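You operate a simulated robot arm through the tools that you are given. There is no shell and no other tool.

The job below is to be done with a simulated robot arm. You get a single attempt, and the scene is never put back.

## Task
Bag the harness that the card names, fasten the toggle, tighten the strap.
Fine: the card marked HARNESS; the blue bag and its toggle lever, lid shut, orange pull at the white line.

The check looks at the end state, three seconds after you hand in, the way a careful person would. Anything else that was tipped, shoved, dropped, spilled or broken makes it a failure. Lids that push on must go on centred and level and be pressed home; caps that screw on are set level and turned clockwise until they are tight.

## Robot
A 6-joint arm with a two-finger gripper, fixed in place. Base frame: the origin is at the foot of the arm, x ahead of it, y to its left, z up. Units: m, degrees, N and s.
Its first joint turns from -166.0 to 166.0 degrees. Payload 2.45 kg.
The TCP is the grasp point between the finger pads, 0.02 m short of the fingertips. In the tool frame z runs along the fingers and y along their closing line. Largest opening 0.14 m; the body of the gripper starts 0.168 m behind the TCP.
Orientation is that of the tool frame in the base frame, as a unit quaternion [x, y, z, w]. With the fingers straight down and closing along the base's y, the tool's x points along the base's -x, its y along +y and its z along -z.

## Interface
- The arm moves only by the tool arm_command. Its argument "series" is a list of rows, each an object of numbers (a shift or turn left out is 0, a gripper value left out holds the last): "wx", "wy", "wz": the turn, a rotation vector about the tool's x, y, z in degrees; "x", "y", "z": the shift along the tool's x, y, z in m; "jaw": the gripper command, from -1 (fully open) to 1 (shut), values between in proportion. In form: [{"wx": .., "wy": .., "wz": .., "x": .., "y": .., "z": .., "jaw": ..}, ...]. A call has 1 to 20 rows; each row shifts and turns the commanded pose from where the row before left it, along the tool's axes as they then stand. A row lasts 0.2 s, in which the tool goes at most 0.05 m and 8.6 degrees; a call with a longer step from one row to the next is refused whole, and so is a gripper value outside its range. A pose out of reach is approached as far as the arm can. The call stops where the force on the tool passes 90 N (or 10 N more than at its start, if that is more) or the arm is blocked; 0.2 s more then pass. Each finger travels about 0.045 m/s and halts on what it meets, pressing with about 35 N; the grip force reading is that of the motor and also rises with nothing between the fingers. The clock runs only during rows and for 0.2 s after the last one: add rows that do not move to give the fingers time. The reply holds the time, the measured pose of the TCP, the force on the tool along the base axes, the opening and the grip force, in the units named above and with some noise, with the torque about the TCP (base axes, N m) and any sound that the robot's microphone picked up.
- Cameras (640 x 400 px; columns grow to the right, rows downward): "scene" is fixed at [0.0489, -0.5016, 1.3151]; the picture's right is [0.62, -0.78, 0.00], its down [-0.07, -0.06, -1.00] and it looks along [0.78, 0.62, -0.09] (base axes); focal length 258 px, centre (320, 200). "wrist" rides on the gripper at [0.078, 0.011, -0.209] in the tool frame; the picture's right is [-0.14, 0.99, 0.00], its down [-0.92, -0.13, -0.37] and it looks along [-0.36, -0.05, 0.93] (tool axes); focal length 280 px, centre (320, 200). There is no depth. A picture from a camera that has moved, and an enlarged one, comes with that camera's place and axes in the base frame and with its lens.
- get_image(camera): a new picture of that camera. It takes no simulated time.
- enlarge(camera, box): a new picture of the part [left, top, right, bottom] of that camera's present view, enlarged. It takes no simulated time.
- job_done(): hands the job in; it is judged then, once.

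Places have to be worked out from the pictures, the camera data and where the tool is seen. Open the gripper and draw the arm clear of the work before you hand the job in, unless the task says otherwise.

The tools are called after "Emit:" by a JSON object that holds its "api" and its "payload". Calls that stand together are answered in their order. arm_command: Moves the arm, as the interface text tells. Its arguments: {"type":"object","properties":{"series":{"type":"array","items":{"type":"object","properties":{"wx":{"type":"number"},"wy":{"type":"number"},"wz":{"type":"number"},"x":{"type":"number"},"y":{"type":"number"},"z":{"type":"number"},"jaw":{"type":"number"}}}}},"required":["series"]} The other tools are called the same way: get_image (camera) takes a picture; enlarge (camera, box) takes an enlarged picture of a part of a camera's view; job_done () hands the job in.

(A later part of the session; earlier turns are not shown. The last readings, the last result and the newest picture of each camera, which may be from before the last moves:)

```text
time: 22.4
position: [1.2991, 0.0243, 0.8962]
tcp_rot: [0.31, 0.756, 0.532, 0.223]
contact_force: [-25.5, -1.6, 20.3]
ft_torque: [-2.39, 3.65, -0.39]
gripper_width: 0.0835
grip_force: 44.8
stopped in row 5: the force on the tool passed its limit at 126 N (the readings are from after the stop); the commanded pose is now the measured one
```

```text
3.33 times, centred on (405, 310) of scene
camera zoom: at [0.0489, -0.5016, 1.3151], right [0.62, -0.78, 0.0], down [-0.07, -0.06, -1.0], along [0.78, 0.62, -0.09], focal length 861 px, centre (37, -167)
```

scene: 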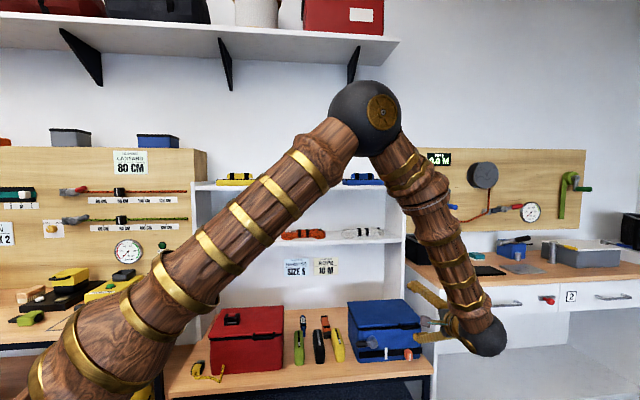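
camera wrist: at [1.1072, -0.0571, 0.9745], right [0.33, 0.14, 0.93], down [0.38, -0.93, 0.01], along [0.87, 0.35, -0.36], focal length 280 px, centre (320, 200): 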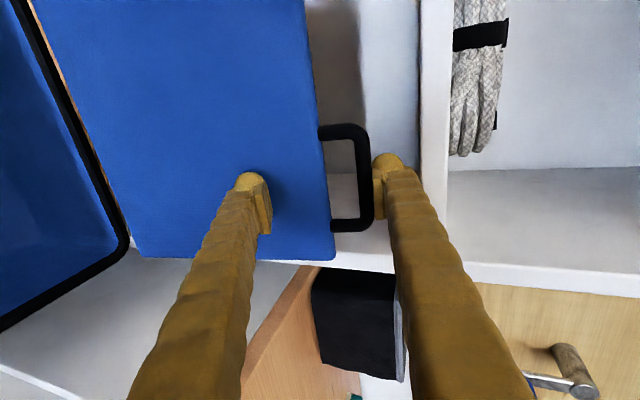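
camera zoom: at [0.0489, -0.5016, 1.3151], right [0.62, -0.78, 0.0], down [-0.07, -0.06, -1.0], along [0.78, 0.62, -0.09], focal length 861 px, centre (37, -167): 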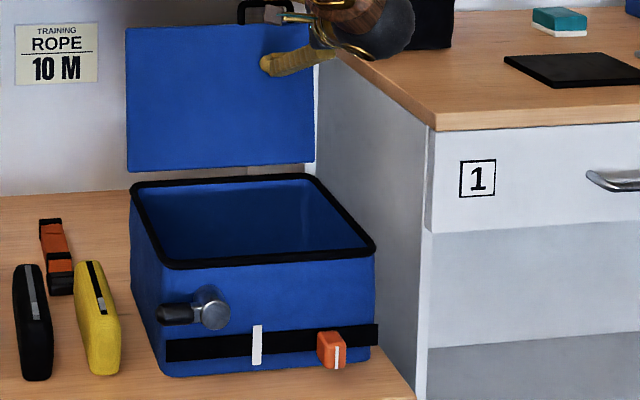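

The lid reached its stop at just about vertical; the limit stop tripped but the bag hasn't shifted in the scene view. I'll back off along the tool axis and check that the lid stays open.

Emit:
{"api": "arm_command", "payload": {"series": [{"z": -0.02}, {"z": -0.03}, {"z": -0.04}, {"z": -0.04}, {}]}}

Emit:
{"api": "get_image", "payload": {"camera": "wrist"}}

Emit:
{"api": "enlarge", "payload": {"camera": "scene", "box": [335, 250, 475, 370]}}

Emit:
{"api": "get_image", "payload": {"camera": "scene"}}

```text
time: 23.6
position: [1.2119, -0.0633, 0.9379]
tcp_rot: [0.311, 0.756, 0.532, 0.222]
contact_force: [0.2, 0.6, -0.4]
ft_torque: [-0.02, 0.01, 0.01]
gripper_width: 0.0771
grip_force: 0.0
```

```text
taken
camera wrist: at [1.0207, -0.1442, 1.017], right [0.33, 0.14, 0.93], down [0.38, -0.93, 0.01], along [0.87, 0.35, -0.36], focal length 280 px, centre (320, 200)
```

wrist: 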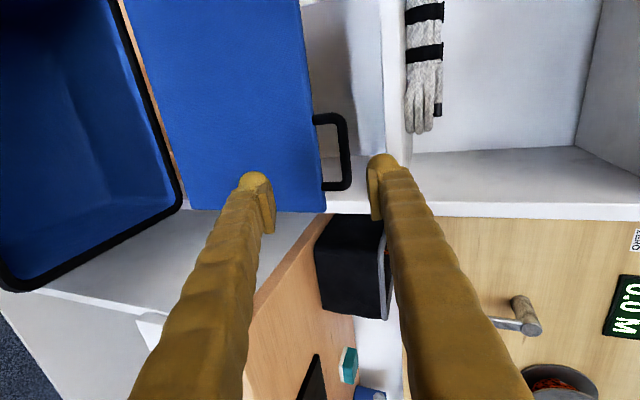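

```text
3.33 times, centred on (405, 310) of scene
camera zoom: at [0.0489, -0.5016, 1.3151], right [0.62, -0.78, 0.0], down [-0.07, -0.06, -1.0], along [0.78, 0.62, -0.09], focal length 861 px, centre (37, -167)
```

zoom: 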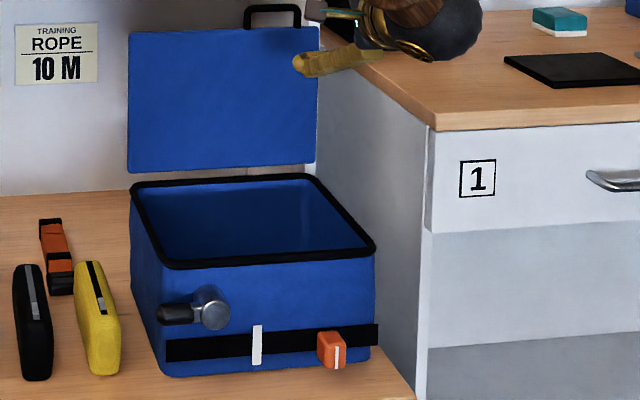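

```text
taken
```

scene: 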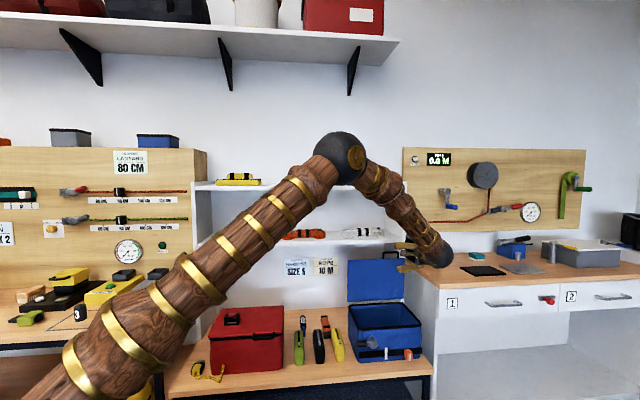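

The lid stands open on its own. I'll retreat to free space and reduce the tilt to 40°, ready to go over to the yellow harness.

Emit:
{"api": "arm_command", "payload": {"series": [{"y": -0.0017, "z": -0.0465}, {"y": -0.0017, "z": -0.0465}, {"y": -0.0017, "z": -0.0465}, {"y": -0.0017, "z": -0.0465}, {"y": -0.0017, "z": -0.0465}, {"y": -0.0017, "z": -0.0465}, {"y": -0.0017, "z": -0.0465}, {"wx": 7.5}, {"wx": 7.5}, {"wx": 7.5}, {"wx": 7.5}, {}]}}

Emit:
{"api": "get_image", "payload": {"camera": "scene"}}

```text
time: 26.2
position: [0.9941, -0.282, 1.0342]
tcp_rot: [0.358, 0.867, 0.318, 0.135]
contact_force: [0.3, 0.2, 0.0]
ft_torque: [-0.02, -0.01, 0.01]
gripper_width: 0.0768
grip_force: 0.1
```

```text
taken
```

scene: 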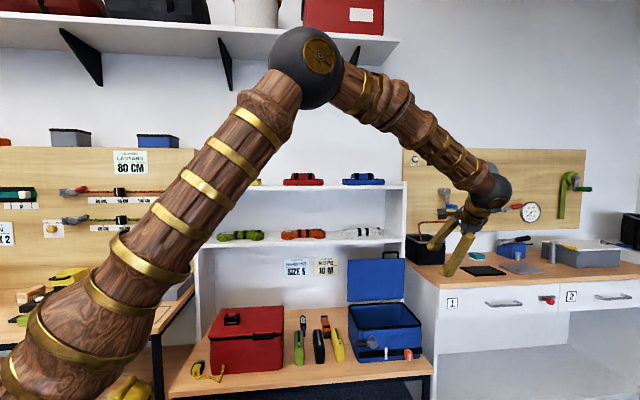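

Now I'll travel left and up toward the harness, staying about 0.4 m in front of the shelf.

Emit:
{"api": "arm_command", "payload": {"series": [{"x": 0.0411, "y": 0.0209, "z": -0.01626}, {"x": 0.0411, "y": 0.0209, "z": -0.01626}, {"x": 0.0411, "y": 0.0209, "z": -0.01626}, {"x": 0.0411, "y": 0.0209, "z": -0.01626}, {"x": 0.0411, "y": 0.0209, "z": -0.01626}, {"x": 0.0411, "y": 0.0209, "z": -0.01626}, {"x": 0.0411, "y": 0.0209, "z": -0.01626}, {"x": 0.0411, "y": 0.0209, "z": -0.01626}, {"x": 0.0411, "y": 0.0209, "z": -0.01626}, {"x": 0.0411, "y": 0.0209, "z": -0.01626}, {"x": 0.0411, "y": 0.0209, "z": -0.01626}, {"x": 0.0411, "y": 0.0209, "z": -0.01626}, {"x": 0.0411, "y": 0.0209, "z": -0.01626}, {"x": 0.0411, "y": 0.0209, "z": -0.01626}, {"x": 0.0411, "y": 0.0209, "z": -0.01626}, {"x": 0.0411, "y": 0.0209, "z": -0.01626}, {"x": 0.0411, "y": 0.0209, "z": -0.01626}, {"x": 0.0411, "y": 0.0209, "z": -0.01626, "jaw": -0.4}, {}]}}

Emit:
{"api": "get_image", "payload": {"camera": "wrist"}}

Emit:
{"api": "get_image", "payload": {"camera": "scene"}}

```text
time: 30.2
position: [0.5342, 0.3135, 1.4987]
tcp_rot: [0.357, 0.868, 0.318, 0.135]
contact_force: [0.3, 0.1, -1.1]
ft_torque: [-0.03, 0.04, 0.02]
gripper_width: 0.0981
grip_force: 0.2
```

```text
taken
camera wrist: at [0.3894, 0.2791, 1.6634], right [0.63, 0.44, 0.64], down [0.41, -0.89, 0.2], along [0.66, 0.14, -0.74], focal length 280 px, centre (320, 200)
```

wrist: 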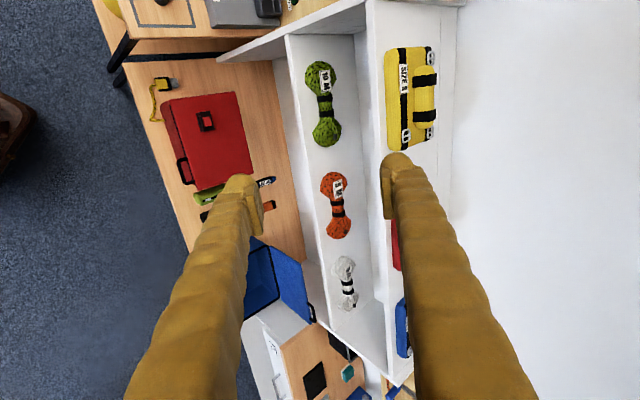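

```text
taken
```

scene: 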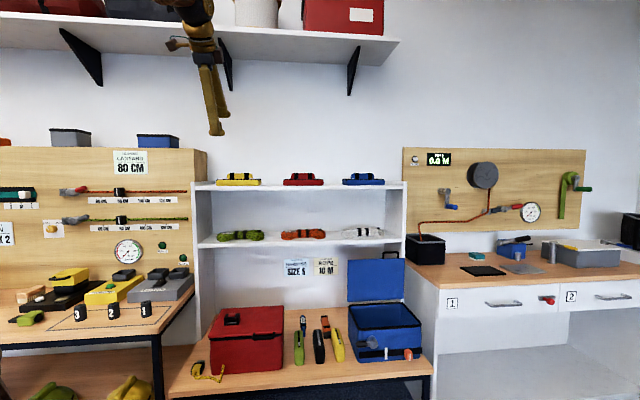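

A good view of the yellow harness; I'll enlarge it to measure the roll.

Emit:
{"api": "enlarge", "payload": {"camera": "wrist", "box": [360, 20, 470, 170]}}

```text
2.67 times, centred on (415, 95) of wrist
camera zoom: at [0.3894, 0.2791, 1.6634], right [0.63, 0.44, 0.64], down [0.41, -0.89, 0.2], along [0.66, 0.14, -0.74], focal length 748 px, centre (67, 480)
```

zoom: 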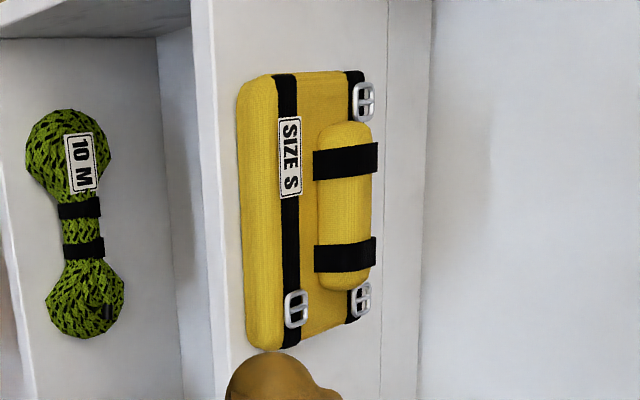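

The roll is about 0.13 m long, ~4 cm thick, centred near p≈0.126, q≈1.05, z≈1.31. I'd like a vertical grasp with fingers front/back of it; I'll straighten the tool to point down and test how far the arm reaches at this height.

Emit:
{"api": "arm_command", "payload": {"series": [{"wx": 8}, {"wx": 8}, {"wx": 8}, {"wx": 8}, {"wx": 8}, {"y": 0.05}, {"y": 0.05}, {"y": 0.05}, {"y": 0.05}, {"y": 0.05}, {}]}}

Emit:
{"api": "get_image", "payload": {"camera": "scene"}}

Emit:
{"api": "get_image", "payload": {"camera": "wrist"}}

```text
time: 32.6
position: [0.71, 0.4863, 1.4991]
tcp_rot: [0.384, 0.923, 0.005, 0.006]
contact_force: [-0.6, -0.7, -0.1]
ft_torque: [0.02, -0.02, -0.01]
gripper_width: 0.098
grip_force: 0.1
```

```text
taken
```

scene: 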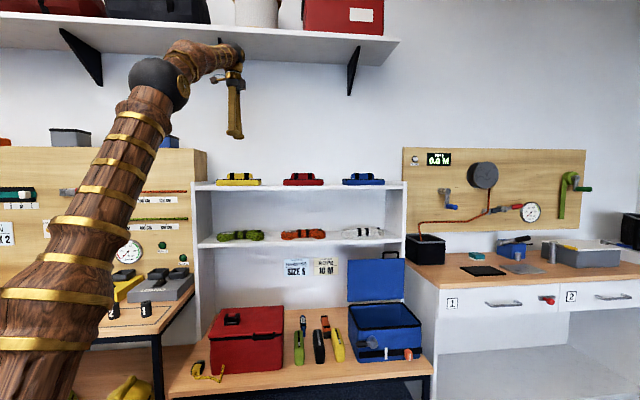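

```text
taken
camera wrist: at [0.6601, 0.549, 1.7063], right [0.8, 0.6, 0.01], down [0.56, -0.74, 0.37], along [0.24, -0.29, -0.93], focal length 280 px, centre (320, 200)
```

wrist: 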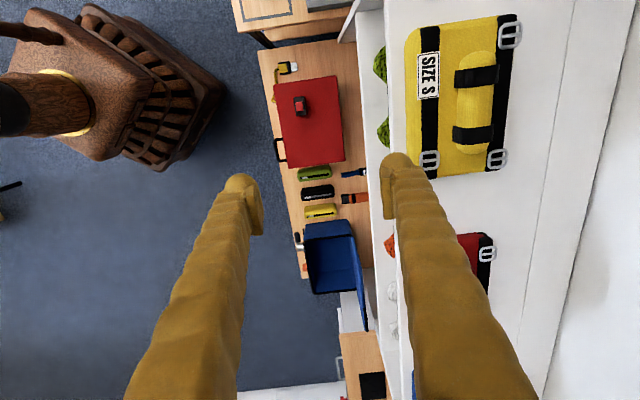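

It reached q≈0.85 easily, with reach to spare. I'll continue another 0.2 m forward over the harness at this safe height.

Emit:
{"api": "arm_command", "payload": {"series": [{"y": 0.04}, {"y": 0.04}, {"y": 0.04}, {"y": 0.04}, {"y": 0.03, "x": 0.02}, {}]}}

Emit:
{"api": "get_image", "payload": {"camera": "scene"}}

Emit:
{"api": "get_image", "payload": {"camera": "wrist"}}

```text
time: 34.0
position: [0.7725, 0.595, 1.4094]
tcp_rot: [0.383, 0.924, 0.004, 0.006]
contact_force: [0.7, 0.0, 0.2]
ft_torque: [-0.02, -0.03, 0.0]
gripper_width: 0.0981
grip_force: 0.1
out of reach, approached as far as the arm can: row 1, 2, 3, 4, 5
```

```text
taken
```

scene: 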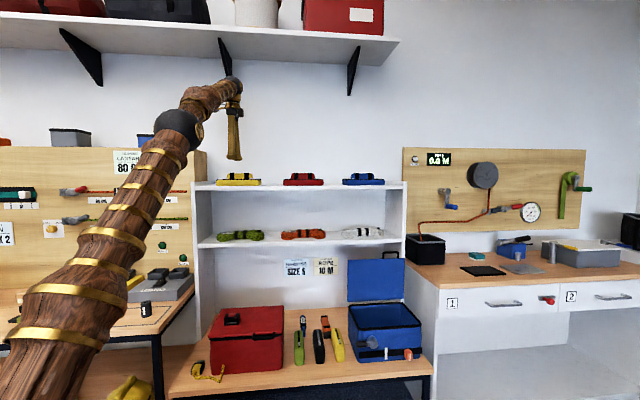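

```text
taken
camera wrist: at [0.7227, 0.6568, 1.6178], right [0.8, 0.6, 0.01], down [0.56, -0.74, 0.37], along [0.23, -0.29, -0.93], focal length 280 px, centre (320, 200)
```

wrist: 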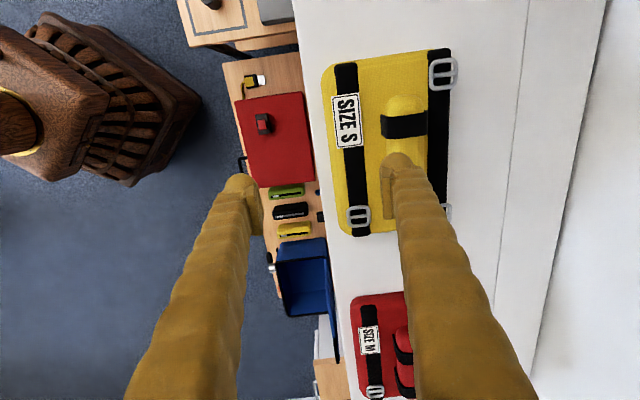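

That is the reach limit with the tool straight down (it settled at q≈0.967, z≈1.41). A slight forward lean of ~10° should bring the grasp in reach; I'll back off, lean, and check where the commanded pose stands.

Emit:
{"api": "arm_command", "payload": {"series": [{"y": -0.04, "z": 0.03}, {"y": -0.04, "z": 0.03}, {"y": -0.04, "z": 0.03}, {"wx": -5}, {"wx": -5}, {}]}}

Emit:
{"api": "get_image", "payload": {"camera": "wrist"}}

```text
time: 35.4
position: [0.6893, 0.5076, 1.3202]
tcp_rot: [0.381, 0.92, 0.083, 0.038]
contact_force: [0.1, -0.2, 0.0]
ft_torque: [-0.01, 0.03, 0.06]
gripper_width: 0.0982
grip_force: 0.1
```

```text
taken
camera wrist: at [0.6149, 0.5437, 1.5268], right [0.79, 0.59, 0.18], down [0.51, -0.79, 0.34], along [0.35, -0.18, -0.92], focal length 280 px, centre (320, 200)
```

wrist: 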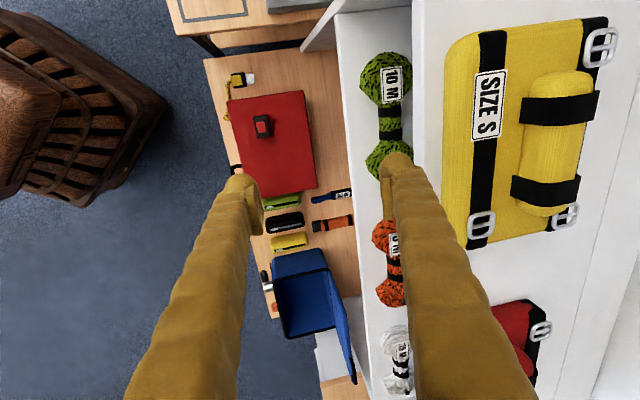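

The commanded pose resets to the measured one after out-of-reach, good to know. Now I'll measure the harness in this close view.

Emit:
{"api": "enlarge", "payload": {"camera": "wrist", "box": [430, 0, 640, 260]}}

Emit:
{"api": "enlarge", "payload": {"camera": "scene", "box": [200, 130, 280, 200]}}

```text
1.54 times, centred on (535, 130) of wrist
camera zoom: at [0.6149, 0.5437, 1.5268], right [0.79, 0.59, 0.18], down [0.51, -0.79, 0.34], along [0.35, -0.18, -0.92], focal length 431 px, centre (-11, 308)
```

zoom: 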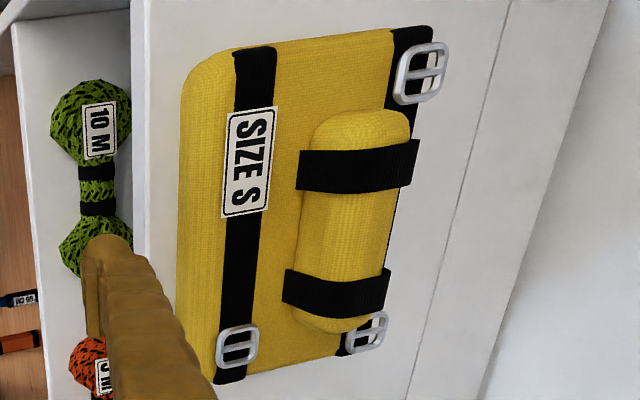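

```text
5.71 times, centred on (240, 165) of scene
camera zoom: at [0.0489, -0.5016, 1.3151], right [0.62, -0.78, 0.0], down [-0.07, -0.06, -1.0], along [0.78, 0.62, -0.09], focal length 1476 px, centre (777, 400)
```

zoom: 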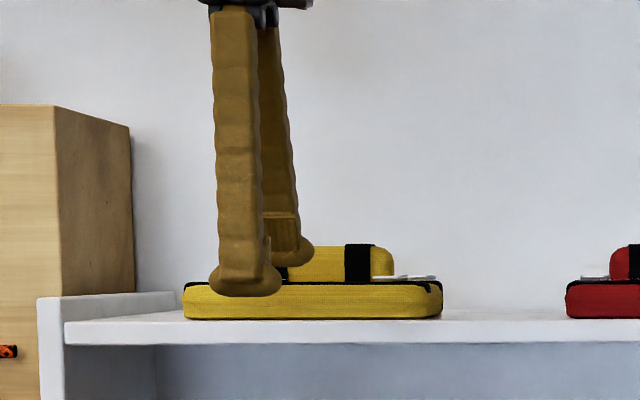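

The roll centre works out to p≈0.128, q≈1.057, z≈1.3145. I'll rise to z≈1.375, set the opening to 7.5 cm, and move forward most of the way over it.

Emit:
{"api": "arm_command", "payload": {"series": [{"y": 0.0049, "z": -0.027, "jaw": -0.071}, {"y": 0.0049, "z": -0.027}, {"y": 0.0341, "z": 0.0062}, {"y": 0.0341, "z": 0.0062}, {"y": 0.0341, "z": 0.0062}, {"y": 0.0341, "z": 0.0062}, {"y": 0.0341, "z": 0.0062}, {}]}}

Emit:
{"api": "get_image", "payload": {"camera": "wrist"}}

Emit:
{"api": "enlarge", "payload": {"camera": "scene", "box": [180, 20, 290, 200]}}

```text
time: 37.2
position: [0.8106, 0.6306, 1.3746]
tcp_rot: [0.381, 0.92, 0.082, 0.038]
contact_force: [0.1, 0.3, -0.4]
ft_torque: [0.01, -0.02, -0.01]
gripper_width: 0.075
grip_force: 0.1
```

```text
taken
camera wrist: at [0.7368, 0.6677, 1.5805], right [0.79, 0.59, 0.18], down [0.51, -0.79, 0.34], along [0.35, -0.18, -0.92], focal length 280 px, centre (320, 200)
```

wrist: 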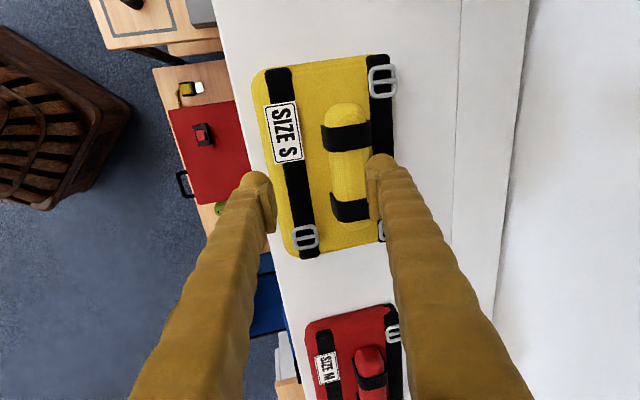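

```text
2.22 times, centred on (235, 110) of scene
camera zoom: at [0.0489, -0.5016, 1.3151], right [0.62, -0.78, 0.0], down [-0.07, -0.06, -1.0], along [0.78, 0.62, -0.09], focal length 574 px, centre (509, 400)
```

zoom: 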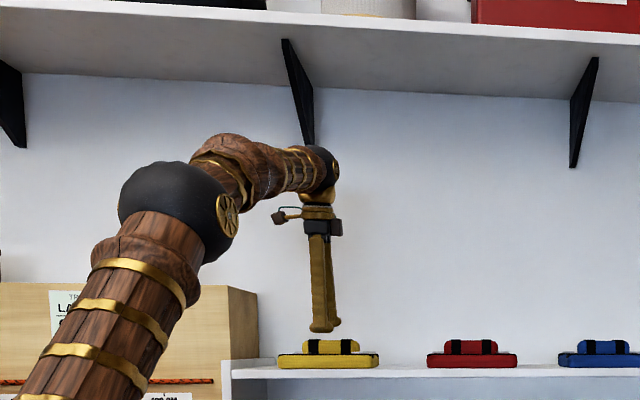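

Reachable. I'll go the remaining 3.5 cm forward and check the alignment before descending.

Emit:
{"api": "arm_command", "payload": {"series": [{"y": 0.018, "z": 0.0033}, {"y": 0.018, "z": 0.0033}, {}]}}

Emit:
{"api": "get_image", "payload": {"camera": "wrist"}}

Emit:
{"api": "enlarge", "payload": {"camera": "scene", "box": [200, 130, 280, 200]}}

```text
time: 38.0
position: [0.8366, 0.6574, 1.3741]
tcp_rot: [0.381, 0.92, 0.082, 0.038]
contact_force: [0.6, -0.3, -0.5]
ft_torque: [-0.01, -0.06, 0.02]
gripper_width: 0.0749
grip_force: 0.0
```

```text
taken
camera wrist: at [0.7621, 0.6929, 1.5815], right [0.79, 0.59, 0.18], down [0.51, -0.79, 0.34], along [0.35, -0.18, -0.92], focal length 280 px, centre (320, 200)
```

wrist: 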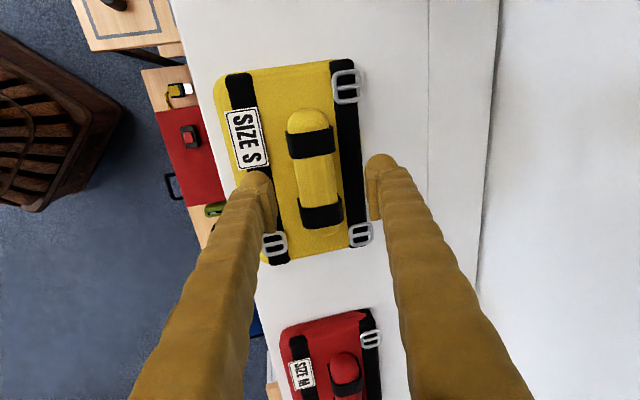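

```text
5.71 times, centred on (240, 165) of scene
camera zoom: at [0.0489, -0.5016, 1.3151], right [0.62, -0.78, 0.0], down [-0.07, -0.06, -1.0], along [0.78, 0.62, -0.09], focal length 1476 px, centre (777, 400)
```

zoom: 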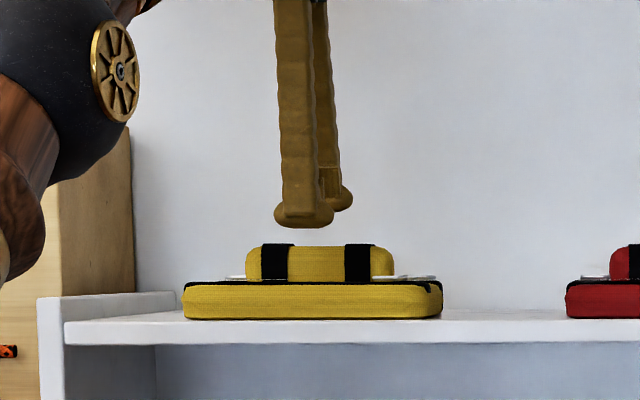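

Alignment is within a few mm. I'll descend about 4.3 cm to put the fingertips just above the base on either side of the roll.

Emit:
{"api": "arm_command", "payload": {"series": [{"y": -0.0027, "z": 0.0107}, {"y": -0.0027, "z": 0.0107}, {"y": -0.0027, "z": 0.0107}, {"y": -0.0027, "z": 0.009}, {}]}}

Emit:
{"api": "get_image", "payload": {"camera": "wrist"}}

Emit:
{"api": "enlarge", "payload": {"camera": "scene", "box": [200, 130, 280, 200]}}

```text
time: 39.2
position: [0.8349, 0.6531, 1.334]
tcp_rot: [0.38, 0.92, 0.083, 0.036]
contact_force: [0.9, -0.2, -0.2]
ft_torque: [0.02, -0.02, 0.0]
gripper_width: 0.0749
grip_force: 0.1
```

```text
taken
camera wrist: at [0.7603, 0.6901, 1.5396], right [0.79, 0.59, 0.18], down [0.51, -0.79, 0.34], along [0.35, -0.18, -0.92], focal length 280 px, centre (320, 200)
```

wrist: 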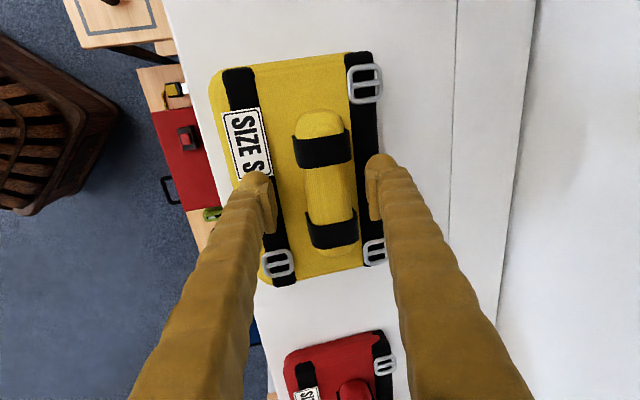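

```text
5.71 times, centred on (240, 165) of scene
camera zoom: at [0.0489, -0.5016, 1.3151], right [0.62, -0.78, 0.0], down [-0.07, -0.06, -1.0], along [0.78, 0.62, -0.09], focal length 1476 px, centre (777, 400)
```

zoom: 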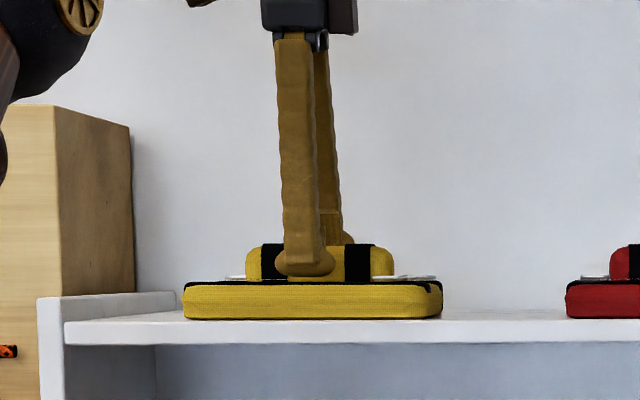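

The fingers straddle the roll, but it sits ~8 mm toward the rear finger and the rear tip is high. I'll reduce the lean to ~5°, shift 8 mm back toward the wall and lower ~6 mm.

Emit:
{"api": "arm_command", "payload": {"series": [{"wx": 5}, {"y": 0.0082}, {"z": 0.003}, {"z": 0.003}, {}]}}

Emit:
{"api": "get_image", "payload": {"camera": "wrist"}}

Emit:
{"api": "enlarge", "payload": {"camera": "scene", "box": [210, 150, 270, 195]}}

```text
time: 40.4
position: [0.8417, 0.6594, 1.3298]
tcp_rot: [0.382, 0.923, 0.042, 0.021]
contact_force: [-0.2, 0.2, 1.3]
ft_torque: [-0.01, 0.0, 0.0]
gripper_width: 0.0749
grip_force: 0.1
```

```text
taken
camera wrist: at [0.7795, 0.7092, 1.5366], right [0.79, 0.6, 0.09], down [0.53, -0.76, 0.36], along [0.29, -0.24, -0.93], focal length 280 px, centre (320, 200)
```

wrist: 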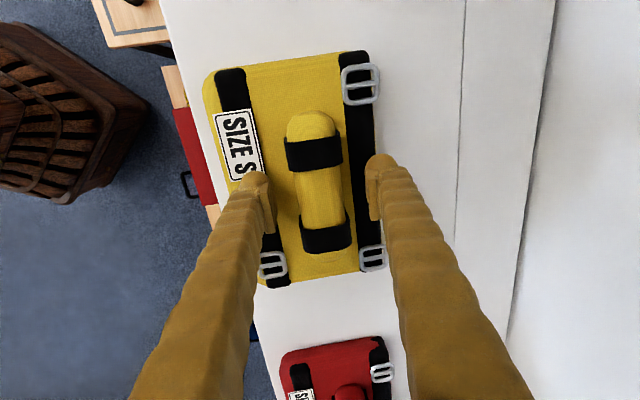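

```text
8.89 times, centred on (240, 172) of scene
camera zoom: at [0.0489, -0.5016, 1.3151], right [0.62, -0.78, 0.0], down [-0.07, -0.06, -1.0], along [0.78, 0.62, -0.09], focal length 2295 px, centre (1031, 444)
```

zoom: 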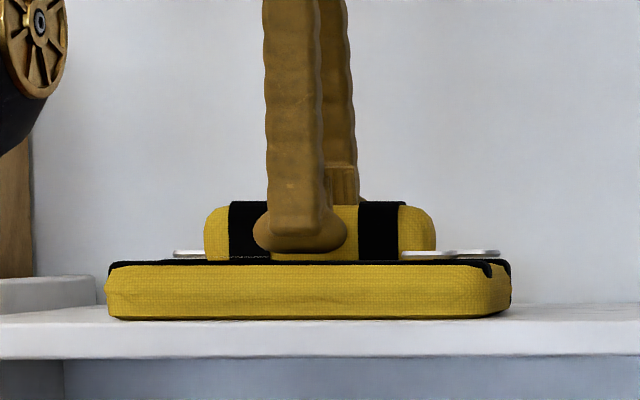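

Centred now; tips are ~4–5 mm above the base. I'll nudge 4 mm right, lower 4 mm and close the gripper on the roll.

Emit:
{"api": "arm_command", "payload": {"series": [{"x": -0.004}, {"z": 0.004}, {"jaw": 1}, {}, {}, {}, {}]}}

Emit:
{"api": "get_image", "payload": {"camera": "wrist"}}

Emit:
{"api": "enlarge", "payload": {"camera": "scene", "box": [210, 150, 270, 195]}}

```text
time: 42.0
position: [0.844, 0.6559, 1.3278]
tcp_rot: [0.381, 0.923, 0.045, 0.022]
contact_force: [-0.3, -10.0, 79.8]
ft_torque: [-1.83, 2.47, -0.4]
gripper_width: 0.0575
grip_force: 35.1
```

```text
taken
camera wrist: at [0.7805, 0.7051, 1.5361], right [0.79, 0.6, 0.1], down [0.53, -0.77, 0.36], along [0.29, -0.23, -0.93], focal length 280 px, centre (320, 200)
```

wrist: 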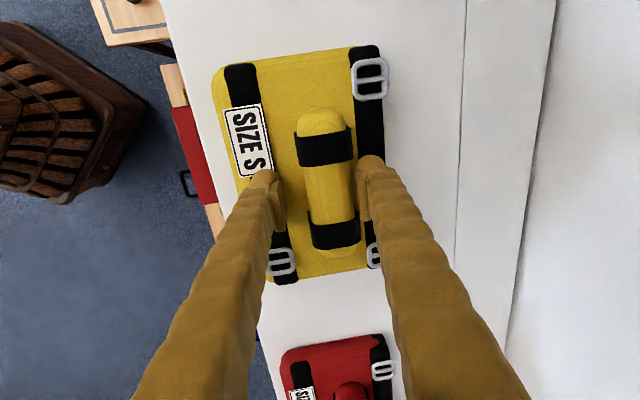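

```text
8.89 times, centred on (240, 172) of scene
camera zoom: at [0.0489, -0.5016, 1.3151], right [0.62, -0.78, 0.0], down [-0.07, -0.06, -1.0], along [0.78, 0.62, -0.09], focal length 2295 px, centre (1031, 444)
```

zoom: 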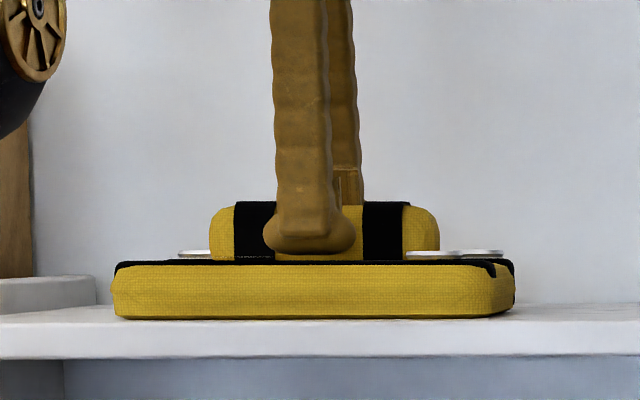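

The rear finger met the roll first while the tips press on the base (80 N up). I'll reopen, raise 4 mm and re-centre before closing again.

Emit:
{"api": "arm_command", "payload": {"series": [{"jaw": -0.071, "z": -0.002}, {"z": -0.002}, {}, {}]}}

Emit:
{"api": "get_image", "payload": {"camera": "wrist"}}

Emit:
{"api": "enlarge", "payload": {"camera": "scene", "box": [210, 150, 270, 195]}}

```text
time: 43.0
position: [0.8447, 0.658, 1.328]
tcp_rot: [0.382, 0.923, 0.043, 0.02]
contact_force: [20.2, 5.4, 43.5]
ft_torque: [-1.01, 0.86, 0.38]
gripper_width: 0.0617
grip_force: 0.1
```

```text
taken
camera wrist: at [0.7826, 0.7072, 1.5361], right [0.79, 0.6, 0.09], down [0.53, -0.76, 0.36], along [0.29, -0.24, -0.93], focal length 280 px, centre (320, 200)
```

wrist: 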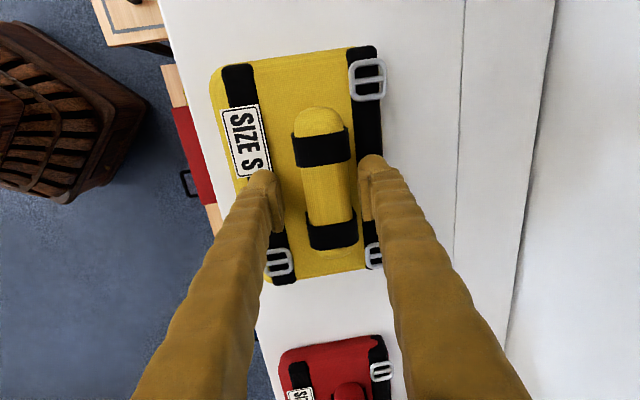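

```text
8.89 times, centred on (240, 172) of scene
camera zoom: at [0.0489, -0.5016, 1.3151], right [0.62, -0.78, 0.0], down [-0.07, -0.06, -1.0], along [0.78, 0.62, -0.09], focal length 2295 px, centre (1031, 444)
```

zoom: 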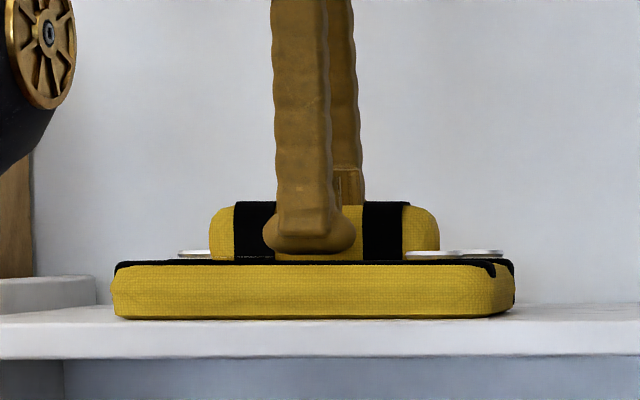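

The tips still press on the base (43 N), so contact height is TCP z≈1.328. I'll raise another 5 mm and let the jaws open fully to 7.5 cm.

Emit:
{"api": "arm_command", "payload": {"series": [{"z": -0.003}, {"z": -0.003}, {}, {}]}}

Emit:
{"api": "get_image", "payload": {"camera": "wrist"}}

Emit:
{"api": "enlarge", "payload": {"camera": "scene", "box": [210, 150, 270, 195]}}

```text
time: 44.0
position: [0.8442, 0.6569, 1.3346]
tcp_rot: [0.383, 0.923, 0.042, 0.02]
contact_force: [1.7, -0.4, -0.4]
ft_torque: [0.0, 0.01, 0.01]
gripper_width: 0.0748
grip_force: 0.0
```

```text
taken
camera wrist: at [0.7826, 0.7068, 1.5417], right [0.79, 0.6, 0.09], down [0.53, -0.76, 0.36], along [0.29, -0.24, -0.93], focal length 280 px, centre (320, 200)
```

wrist: 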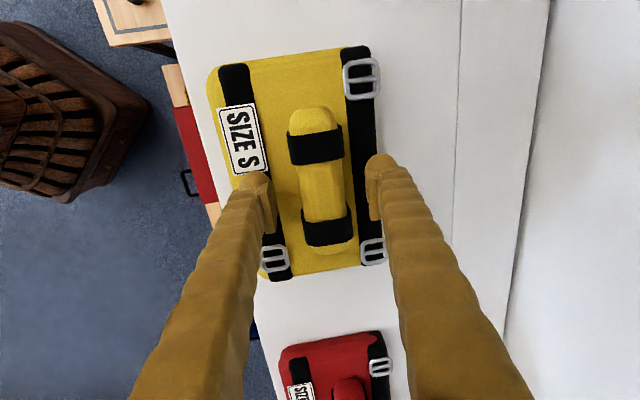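

```text
8.89 times, centred on (240, 172) of scene
camera zoom: at [0.0489, -0.5016, 1.3151], right [0.62, -0.78, 0.0], down [-0.07, -0.06, -1.0], along [0.78, 0.62, -0.09], focal length 2295 px, centre (1031, 444)
```

zoom: 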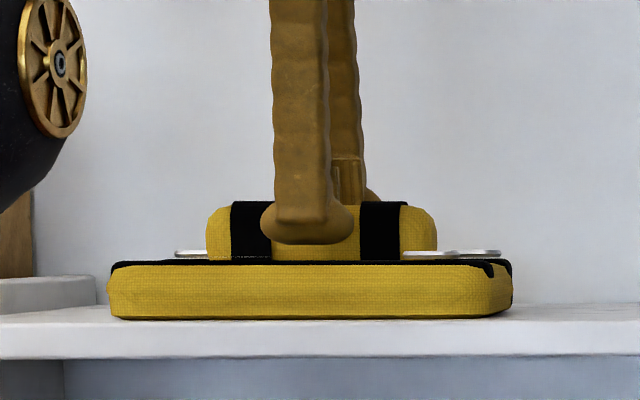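

Free again and centred. The front tip was landing on the raised black base strap, so I'll narrow to 5.6 cm first, then check and lower.

Emit:
{"api": "arm_command", "payload": {"series": [{"jaw": 0.2}, {}, {}]}}

Emit:
{"api": "enlarge", "payload": {"camera": "wrist", "box": [200, 90, 440, 280]}}

```text
time: 44.8
position: [0.8447, 0.6568, 1.3344]
tcp_rot: [0.382, 0.923, 0.043, 0.021]
contact_force: [-0.2, -0.8, 0.8]
ft_torque: [0.01, -0.03, 0.01]
gripper_width: 0.0558
grip_force: 0.1
```

```text
2.11 times, centred on (320, 185) of wrist
camera zoom: at [0.7825, 0.7067, 1.5421], right [0.79, 0.6, 0.09], down [0.53, -0.76, 0.36], along [0.29, -0.24, -0.93], focal length 590 px, centre (320, 232)
```

zoom: 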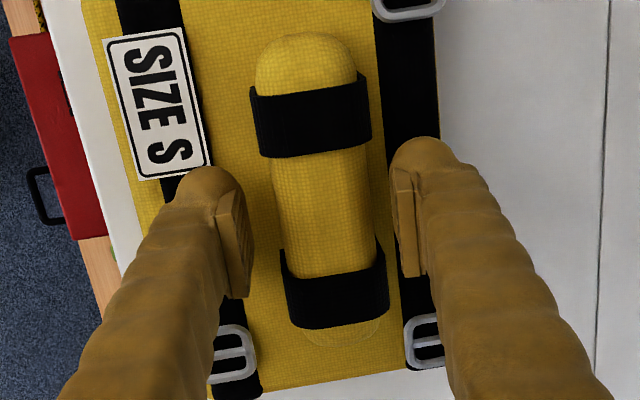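

The roll is nicely centred between the pads and the pads sit between the roll's straps. I'll lower 6 mm and close.

Emit:
{"api": "arm_command", "payload": {"series": [{"z": 0.003}, {"z": 0.003}, {"jaw": 1}, {}, {}, {}]}}

Emit:
{"api": "enlarge", "payload": {"camera": "wrist", "box": [200, 90, 440, 280]}}

Emit:
{"api": "enlarge", "payload": {"camera": "scene", "box": [210, 150, 270, 195]}}

```text
time: 46.2
position: [0.845, 0.6573, 1.3298]
tcp_rot: [0.382, 0.923, 0.042, 0.021]
contact_force: [-4.1, -2.2, 8.8]
ft_torque: [-0.37, 0.4, 0.24]
gripper_width: 0.0395
grip_force: 34.5
```

```text
2.11 times, centred on (320, 185) of wrist
camera zoom: at [0.7824, 0.7067, 1.5366], right [0.79, 0.6, 0.09], down [0.53, -0.76, 0.36], along [0.29, -0.24, -0.93], focal length 590 px, centre (320, 232)
```

zoom: 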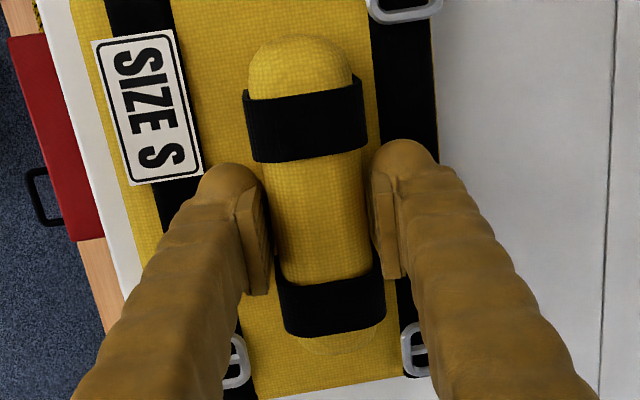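

```text
8.89 times, centred on (240, 172) of scene
camera zoom: at [0.0489, -0.5016, 1.3151], right [0.62, -0.78, 0.0], down [-0.07, -0.06, -1.0], along [0.78, 0.62, -0.09], focal length 2295 px, centre (1031, 444)
```

zoom: 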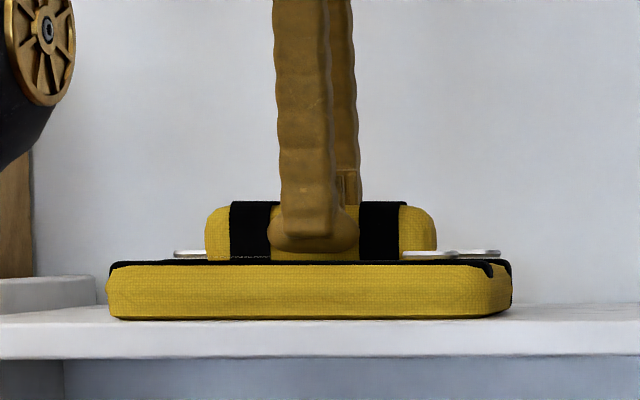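

Gripped at 3.95 cm with 34.5 N and only ~9 N vertical load. I'll lift 3 cm slowly and check it comes up level.

Emit:
{"api": "arm_command", "payload": {"series": [{"z": -0.005}, {"z": -0.01}, {"z": -0.015}, {}]}}

Emit:
{"api": "get_image", "payload": {"camera": "wrist"}}

Emit:
{"api": "enlarge", "payload": {"camera": "scene", "box": [200, 140, 280, 200]}}

```text
time: 47.2
position: [0.8406, 0.6537, 1.3487]
tcp_rot: [0.382, 0.923, 0.042, 0.02]
contact_force: [0.1, -0.1, -7.2]
ft_torque: [0.04, -0.06, 0.01]
gripper_width: 0.0398
grip_force: 34.7
out of reach, approached as far as the arm can: row 3
```

```text
taken
camera wrist: at [0.778, 0.703, 1.5565], right [0.79, 0.6, 0.09], down [0.53, -0.76, 0.36], along [0.29, -0.24, -0.93], focal length 280 px, centre (320, 200)
```

wrist: 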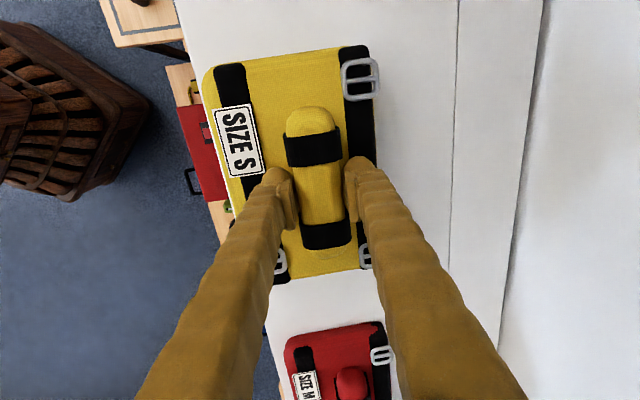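

```text
6.67 times, centred on (240, 170) of scene
camera zoom: at [0.0489, -0.5016, 1.3151], right [0.62, -0.78, 0.0], down [-0.07, -0.06, -1.0], along [0.78, 0.62, -0.09], focal length 1722 px, centre (853, 400)
```

zoom: 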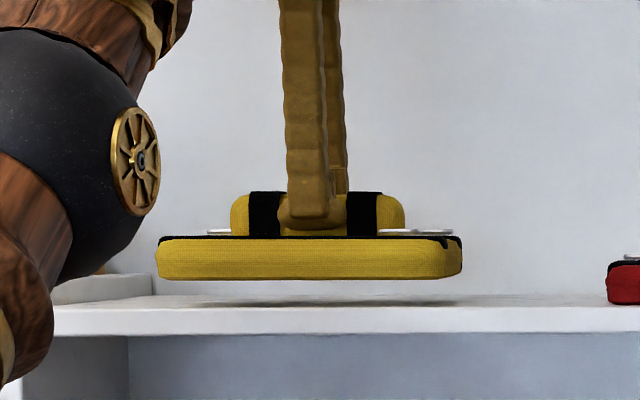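

It lifted level (≈7 N). The arm is at its reach limit here, so I'll now draw straight back from the shelf.

Emit:
{"api": "arm_command", "payload": {"series": [{"y": -0.02, "z": -0.0018}, {"y": -0.0398, "z": -0.0047}, {"y": -0.0398, "z": -0.0057}, {"y": -0.0398, "z": -0.0057}, {"y": -0.0398, "z": -0.0057}, {"y": -0.0398, "z": -0.0057}, {"y": -0.0398, "z": -0.0057}, {"y": -0.0398, "z": -0.0057}, {"y": -0.0398, "z": -0.0057}, {}]}}

Emit:
{"api": "get_image", "payload": {"camera": "wrist"}}

Emit:
{"api": "get_image", "payload": {"camera": "scene"}}

```text
time: 49.4
position: [0.5978, 0.4129, 1.3627]
tcp_rot: [0.383, 0.923, 0.042, 0.02]
contact_force: [0.0, 0.0, -7.3]
ft_torque: [0.0, -0.04, -0.02]
gripper_width: 0.0394
grip_force: 35.4
```

```text
taken
camera wrist: at [0.5365, 0.4614, 1.57], right [0.79, 0.6, 0.09], down [0.54, -0.76, 0.36], along [0.29, -0.24, -0.93], focal length 280 px, centre (320, 200)
```

wrist: 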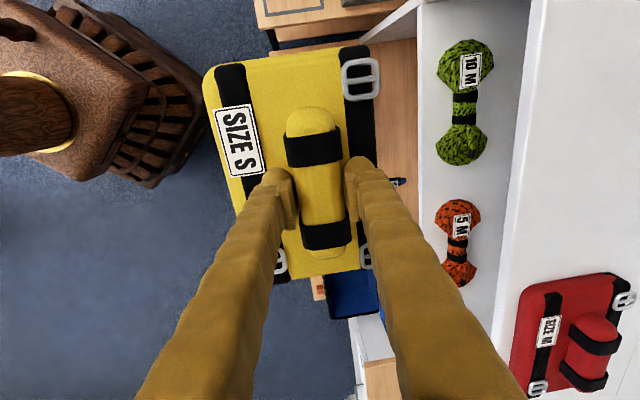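

```text
taken
```

scene: 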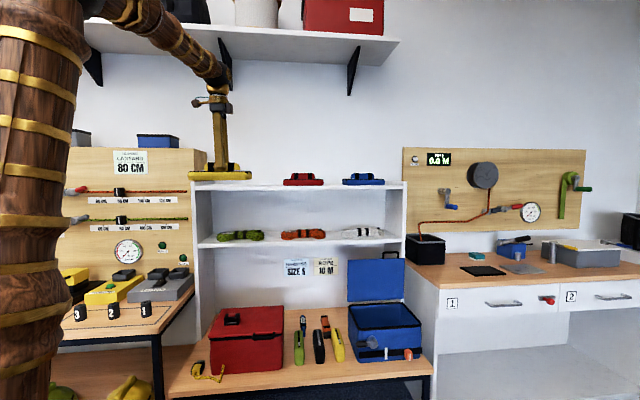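

The harness is secure. Now I'll carry it right and down to a spot in front of and above the blue bag, keeping the same orientation.

Emit:
{"api": "arm_command", "payload": {"series": [{"x": -0.02, "y": -0.0045, "z": 0.0075}, {"x": -0.0383, "y": -0.0089, "z": 0.01496}, {"x": -0.0383, "y": -0.0089, "z": 0.01496}, {"x": -0.0383, "y": -0.0089, "z": 0.01496}, {"x": -0.0383, "y": -0.0089, "z": 0.01496}, {"x": -0.0383, "y": -0.0089, "z": 0.01496}, {"x": -0.0383, "y": -0.0089, "z": 0.01496}, {"x": -0.0383, "y": -0.0089, "z": 0.01496}, {"x": -0.0383, "y": -0.0089, "z": 0.01496}, {"x": -0.0383, "y": -0.0089, "z": 0.01496}, {"x": -0.0383, "y": -0.0089, "z": 0.01496}, {"x": -0.0383, "y": -0.0089, "z": 0.01496}, {"x": -0.0383, "y": -0.0089, "z": 0.01496}, {"x": -0.0383, "y": -0.0089, "z": 0.01496}, {"x": -0.0383, "y": -0.0089, "z": 0.01496}, {"x": -0.0383, "y": -0.0089, "z": 0.01496}, {"x": -0.0383, "y": -0.0089, "z": 0.01496}, {"x": -0.0383, "y": -0.0089, "z": 0.01496}, {"x": -0.02, "y": -0.0045, "z": 0.0075}, {}]}}

Emit:
{"api": "get_image", "payload": {"camera": "wrist"}}

Emit:
{"api": "get_image", "payload": {"camera": "scene"}}

```text
time: 53.6
position: [0.9932, -0.1719, 1.0835]
tcp_rot: [0.383, 0.923, 0.043, 0.02]
contact_force: [-0.3, 0.0, -6.7]
ft_torque: [0.02, -0.03, 0.01]
gripper_width: 0.0391
grip_force: 34.9
```

```text
taken
camera wrist: at [0.9323, -0.123, 1.2905], right [0.79, 0.6, 0.09], down [0.53, -0.76, 0.36], along [0.29, -0.24, -0.93], focal length 280 px, centre (320, 200)
```

wrist: 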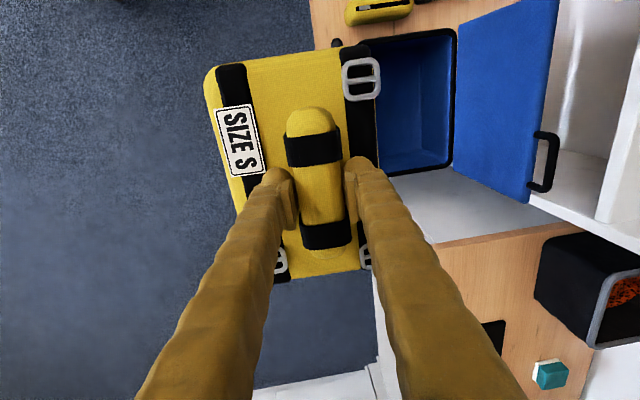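

```text
taken
```

scene: 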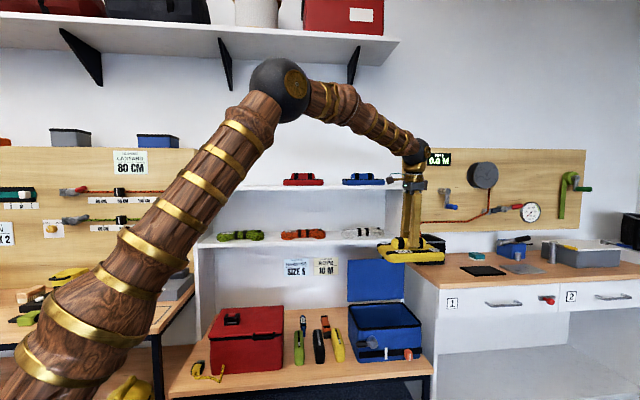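

The bag interior centre is at about p=0.817, q=0.815, and the harness base centre is 1 cm in front of the TCP. I'll move over the opening at this height.

Emit:
{"api": "arm_command", "payload": {"series": [{"x": 0.0007, "y": 0.0405, "z": 0.0038}, {"x": 0.0007, "y": 0.0405, "z": 0.0038}, {"x": 0.0007, "y": 0.0405, "z": 0.0038}, {"x": 0.0007, "y": 0.0405, "z": 0.0038}, {"x": 0.0007, "y": 0.0405, "z": 0.0038}, {"x": 0.0007, "y": 0.0405, "z": 0.0038}, {}]}}

Emit:
{"api": "get_image", "payload": {"camera": "wrist"}}

Emit:
{"api": "get_image", "payload": {"camera": "scene"}}

```text
time: 55.2
position: [1.1621, 0.0043, 1.084]
tcp_rot: [0.383, 0.923, 0.042, 0.02]
contact_force: [0.7, 0.4, -6.9]
ft_torque: [0.02, -0.06, 0.03]
gripper_width: 0.039
grip_force: 35.0
```

```text
taken
camera wrist: at [1.102, 0.0538, 1.2915], right [0.79, 0.6, 0.09], down [0.54, -0.76, 0.36], along [0.29, -0.24, -0.93], focal length 280 px, centre (320, 200)
```

wrist: 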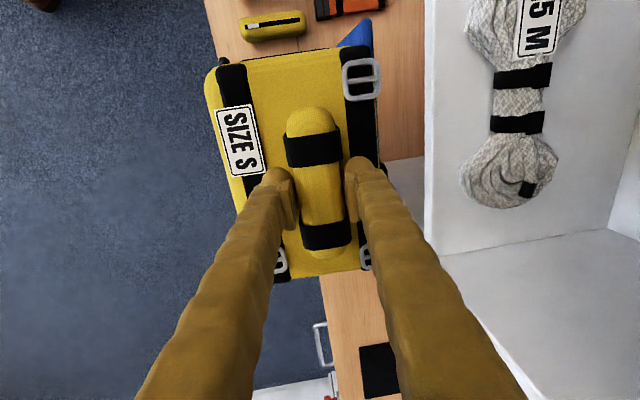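

```text
taken
```

scene: 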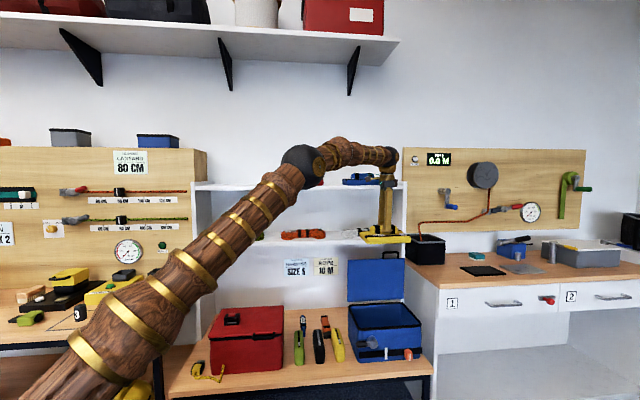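

Positioned above the bag. I'll descend vertically to about z=0.78, leaving the harness just above the rim, then check.

Emit:
{"api": "arm_command", "payload": {"series": [{"y": -0.004, "z": 0.0427}, {"y": -0.004, "z": 0.0427}, {"y": -0.004, "z": 0.0427}, {"y": -0.004, "z": 0.0427}, {"y": -0.004, "z": 0.0427}, {"y": -0.004, "z": 0.0427}, {"y": -0.004, "z": 0.0427}, {}]}}

Emit:
{"api": "get_image", "payload": {"camera": "wrist"}}

Emit:
{"api": "enlarge", "payload": {"camera": "scene", "box": [300, 220, 460, 380]}}

```text
time: 57.0
position: [1.1659, 0.0021, 0.7817]
tcp_rot: [0.382, 0.923, 0.042, 0.02]
contact_force: [0.3, -0.1, -7.3]
ft_torque: [0.03, -0.07, 0.02]
gripper_width: 0.0391
grip_force: 35.1
```

```text
taken
camera wrist: at [1.1046, 0.0519, 0.9881], right [0.79, 0.6, 0.09], down [0.53, -0.76, 0.36], along [0.29, -0.24, -0.93], focal length 280 px, centre (320, 200)
```

wrist: 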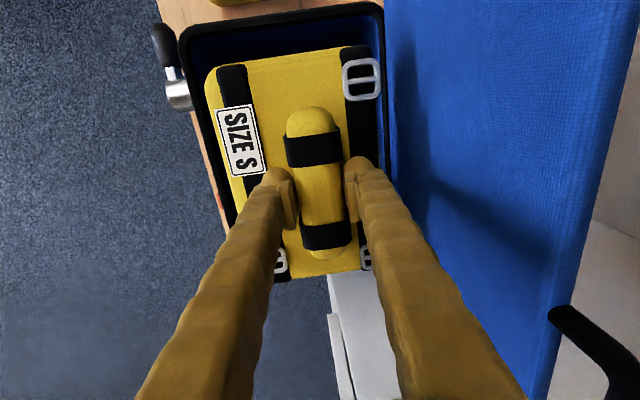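

```text
2.50 times, centred on (380, 300) of scene
camera zoom: at [0.0489, -0.5016, 1.3151], right [0.62, -0.78, 0.0], down [-0.07, -0.06, -1.0], along [0.78, 0.62, -0.09], focal length 646 px, centre (170, -50)
```

zoom: 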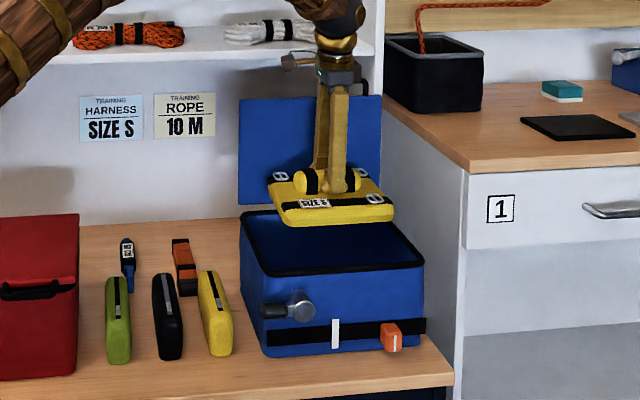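

The harness is aligned inside the rim with about 2–3 cm clearance all round. I'll lower it in to about z=0.60.

Emit:
{"api": "arm_command", "payload": {"series": [{"y": 0.001, "z": 0.03}, {"y": -0.001, "z": 0.03}, {"y": -0.0028, "z": 0.03}, {"y": -0.0028, "z": 0.03}, {"y": -0.0028, "z": 0.03}, {"y": -0.0028, "z": 0.03}, {}]}}

Emit:
{"api": "get_image", "payload": {"camera": "wrist"}}

Emit:
{"api": "enlarge", "payload": {"camera": "scene", "box": [320, 260, 450, 380]}}

```text
time: 58.6
position: [1.1711, 0.0057, 0.6016]
tcp_rot: [0.382, 0.923, 0.042, 0.021]
contact_force: [-0.1, 0.1, -8.0]
ft_torque: [0.05, -0.02, 0.0]
gripper_width: 0.0391
grip_force: 34.9
```

```text
taken
camera wrist: at [1.1095, 0.0549, 0.81], right [0.79, 0.6, 0.09], down [0.53, -0.76, 0.36], along [0.29, -0.24, -0.93], focal length 280 px, centre (320, 200)
```

wrist: 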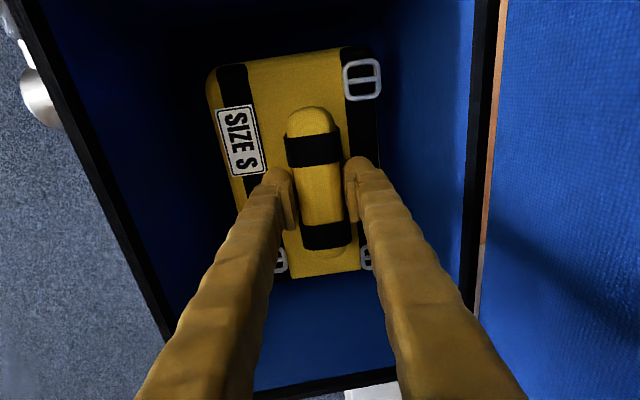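

```text
3.33 times, centred on (385, 320) of scene
camera zoom: at [0.0489, -0.5016, 1.3151], right [0.62, -0.78, 0.0], down [-0.07, -0.06, -1.0], along [0.78, 0.62, -0.09], focal length 861 px, centre (103, -200)
```

zoom: 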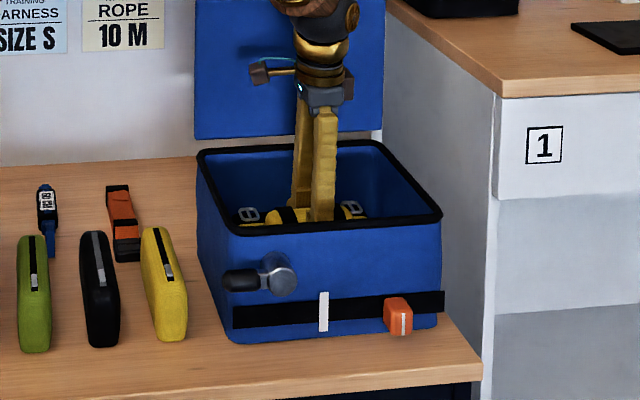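

Inside the bag with the base about 2–3 cm above the floor. I'll lower gently in small steps until it takes weight.

Emit:
{"api": "arm_command", "payload": {"series": [{"y": -0.0008, "z": 0.008}, {"y": -0.0005, "z": 0.005}, {}]}}

```text
time: 59.4
position: [1.1704, 0.0044, 0.5897]
tcp_rot: [0.382, 0.923, 0.042, 0.021]
contact_force: [0.2, -1.1, -7.8]
ft_torque: [0.01, -0.03, -0.01]
gripper_width: 0.0391
grip_force: 35.1
```

Still carrying the full weight; continuing down a little further.

Emit:
{"api": "arm_command", "payload": {"series": [{"y": -0.0004, "z": 0.004}, {"y": -0.0004, "z": 0.004}, {}]}}

```text
time: 60.2
position: [1.1705, 0.0059, 0.5822]
tcp_rot: [0.383, 0.923, 0.043, 0.02]
contact_force: [-1.1, 0.7, -7.2]
ft_torque: [0.0, -0.04, 0.03]
gripper_width: 0.039
grip_force: 35.3
```

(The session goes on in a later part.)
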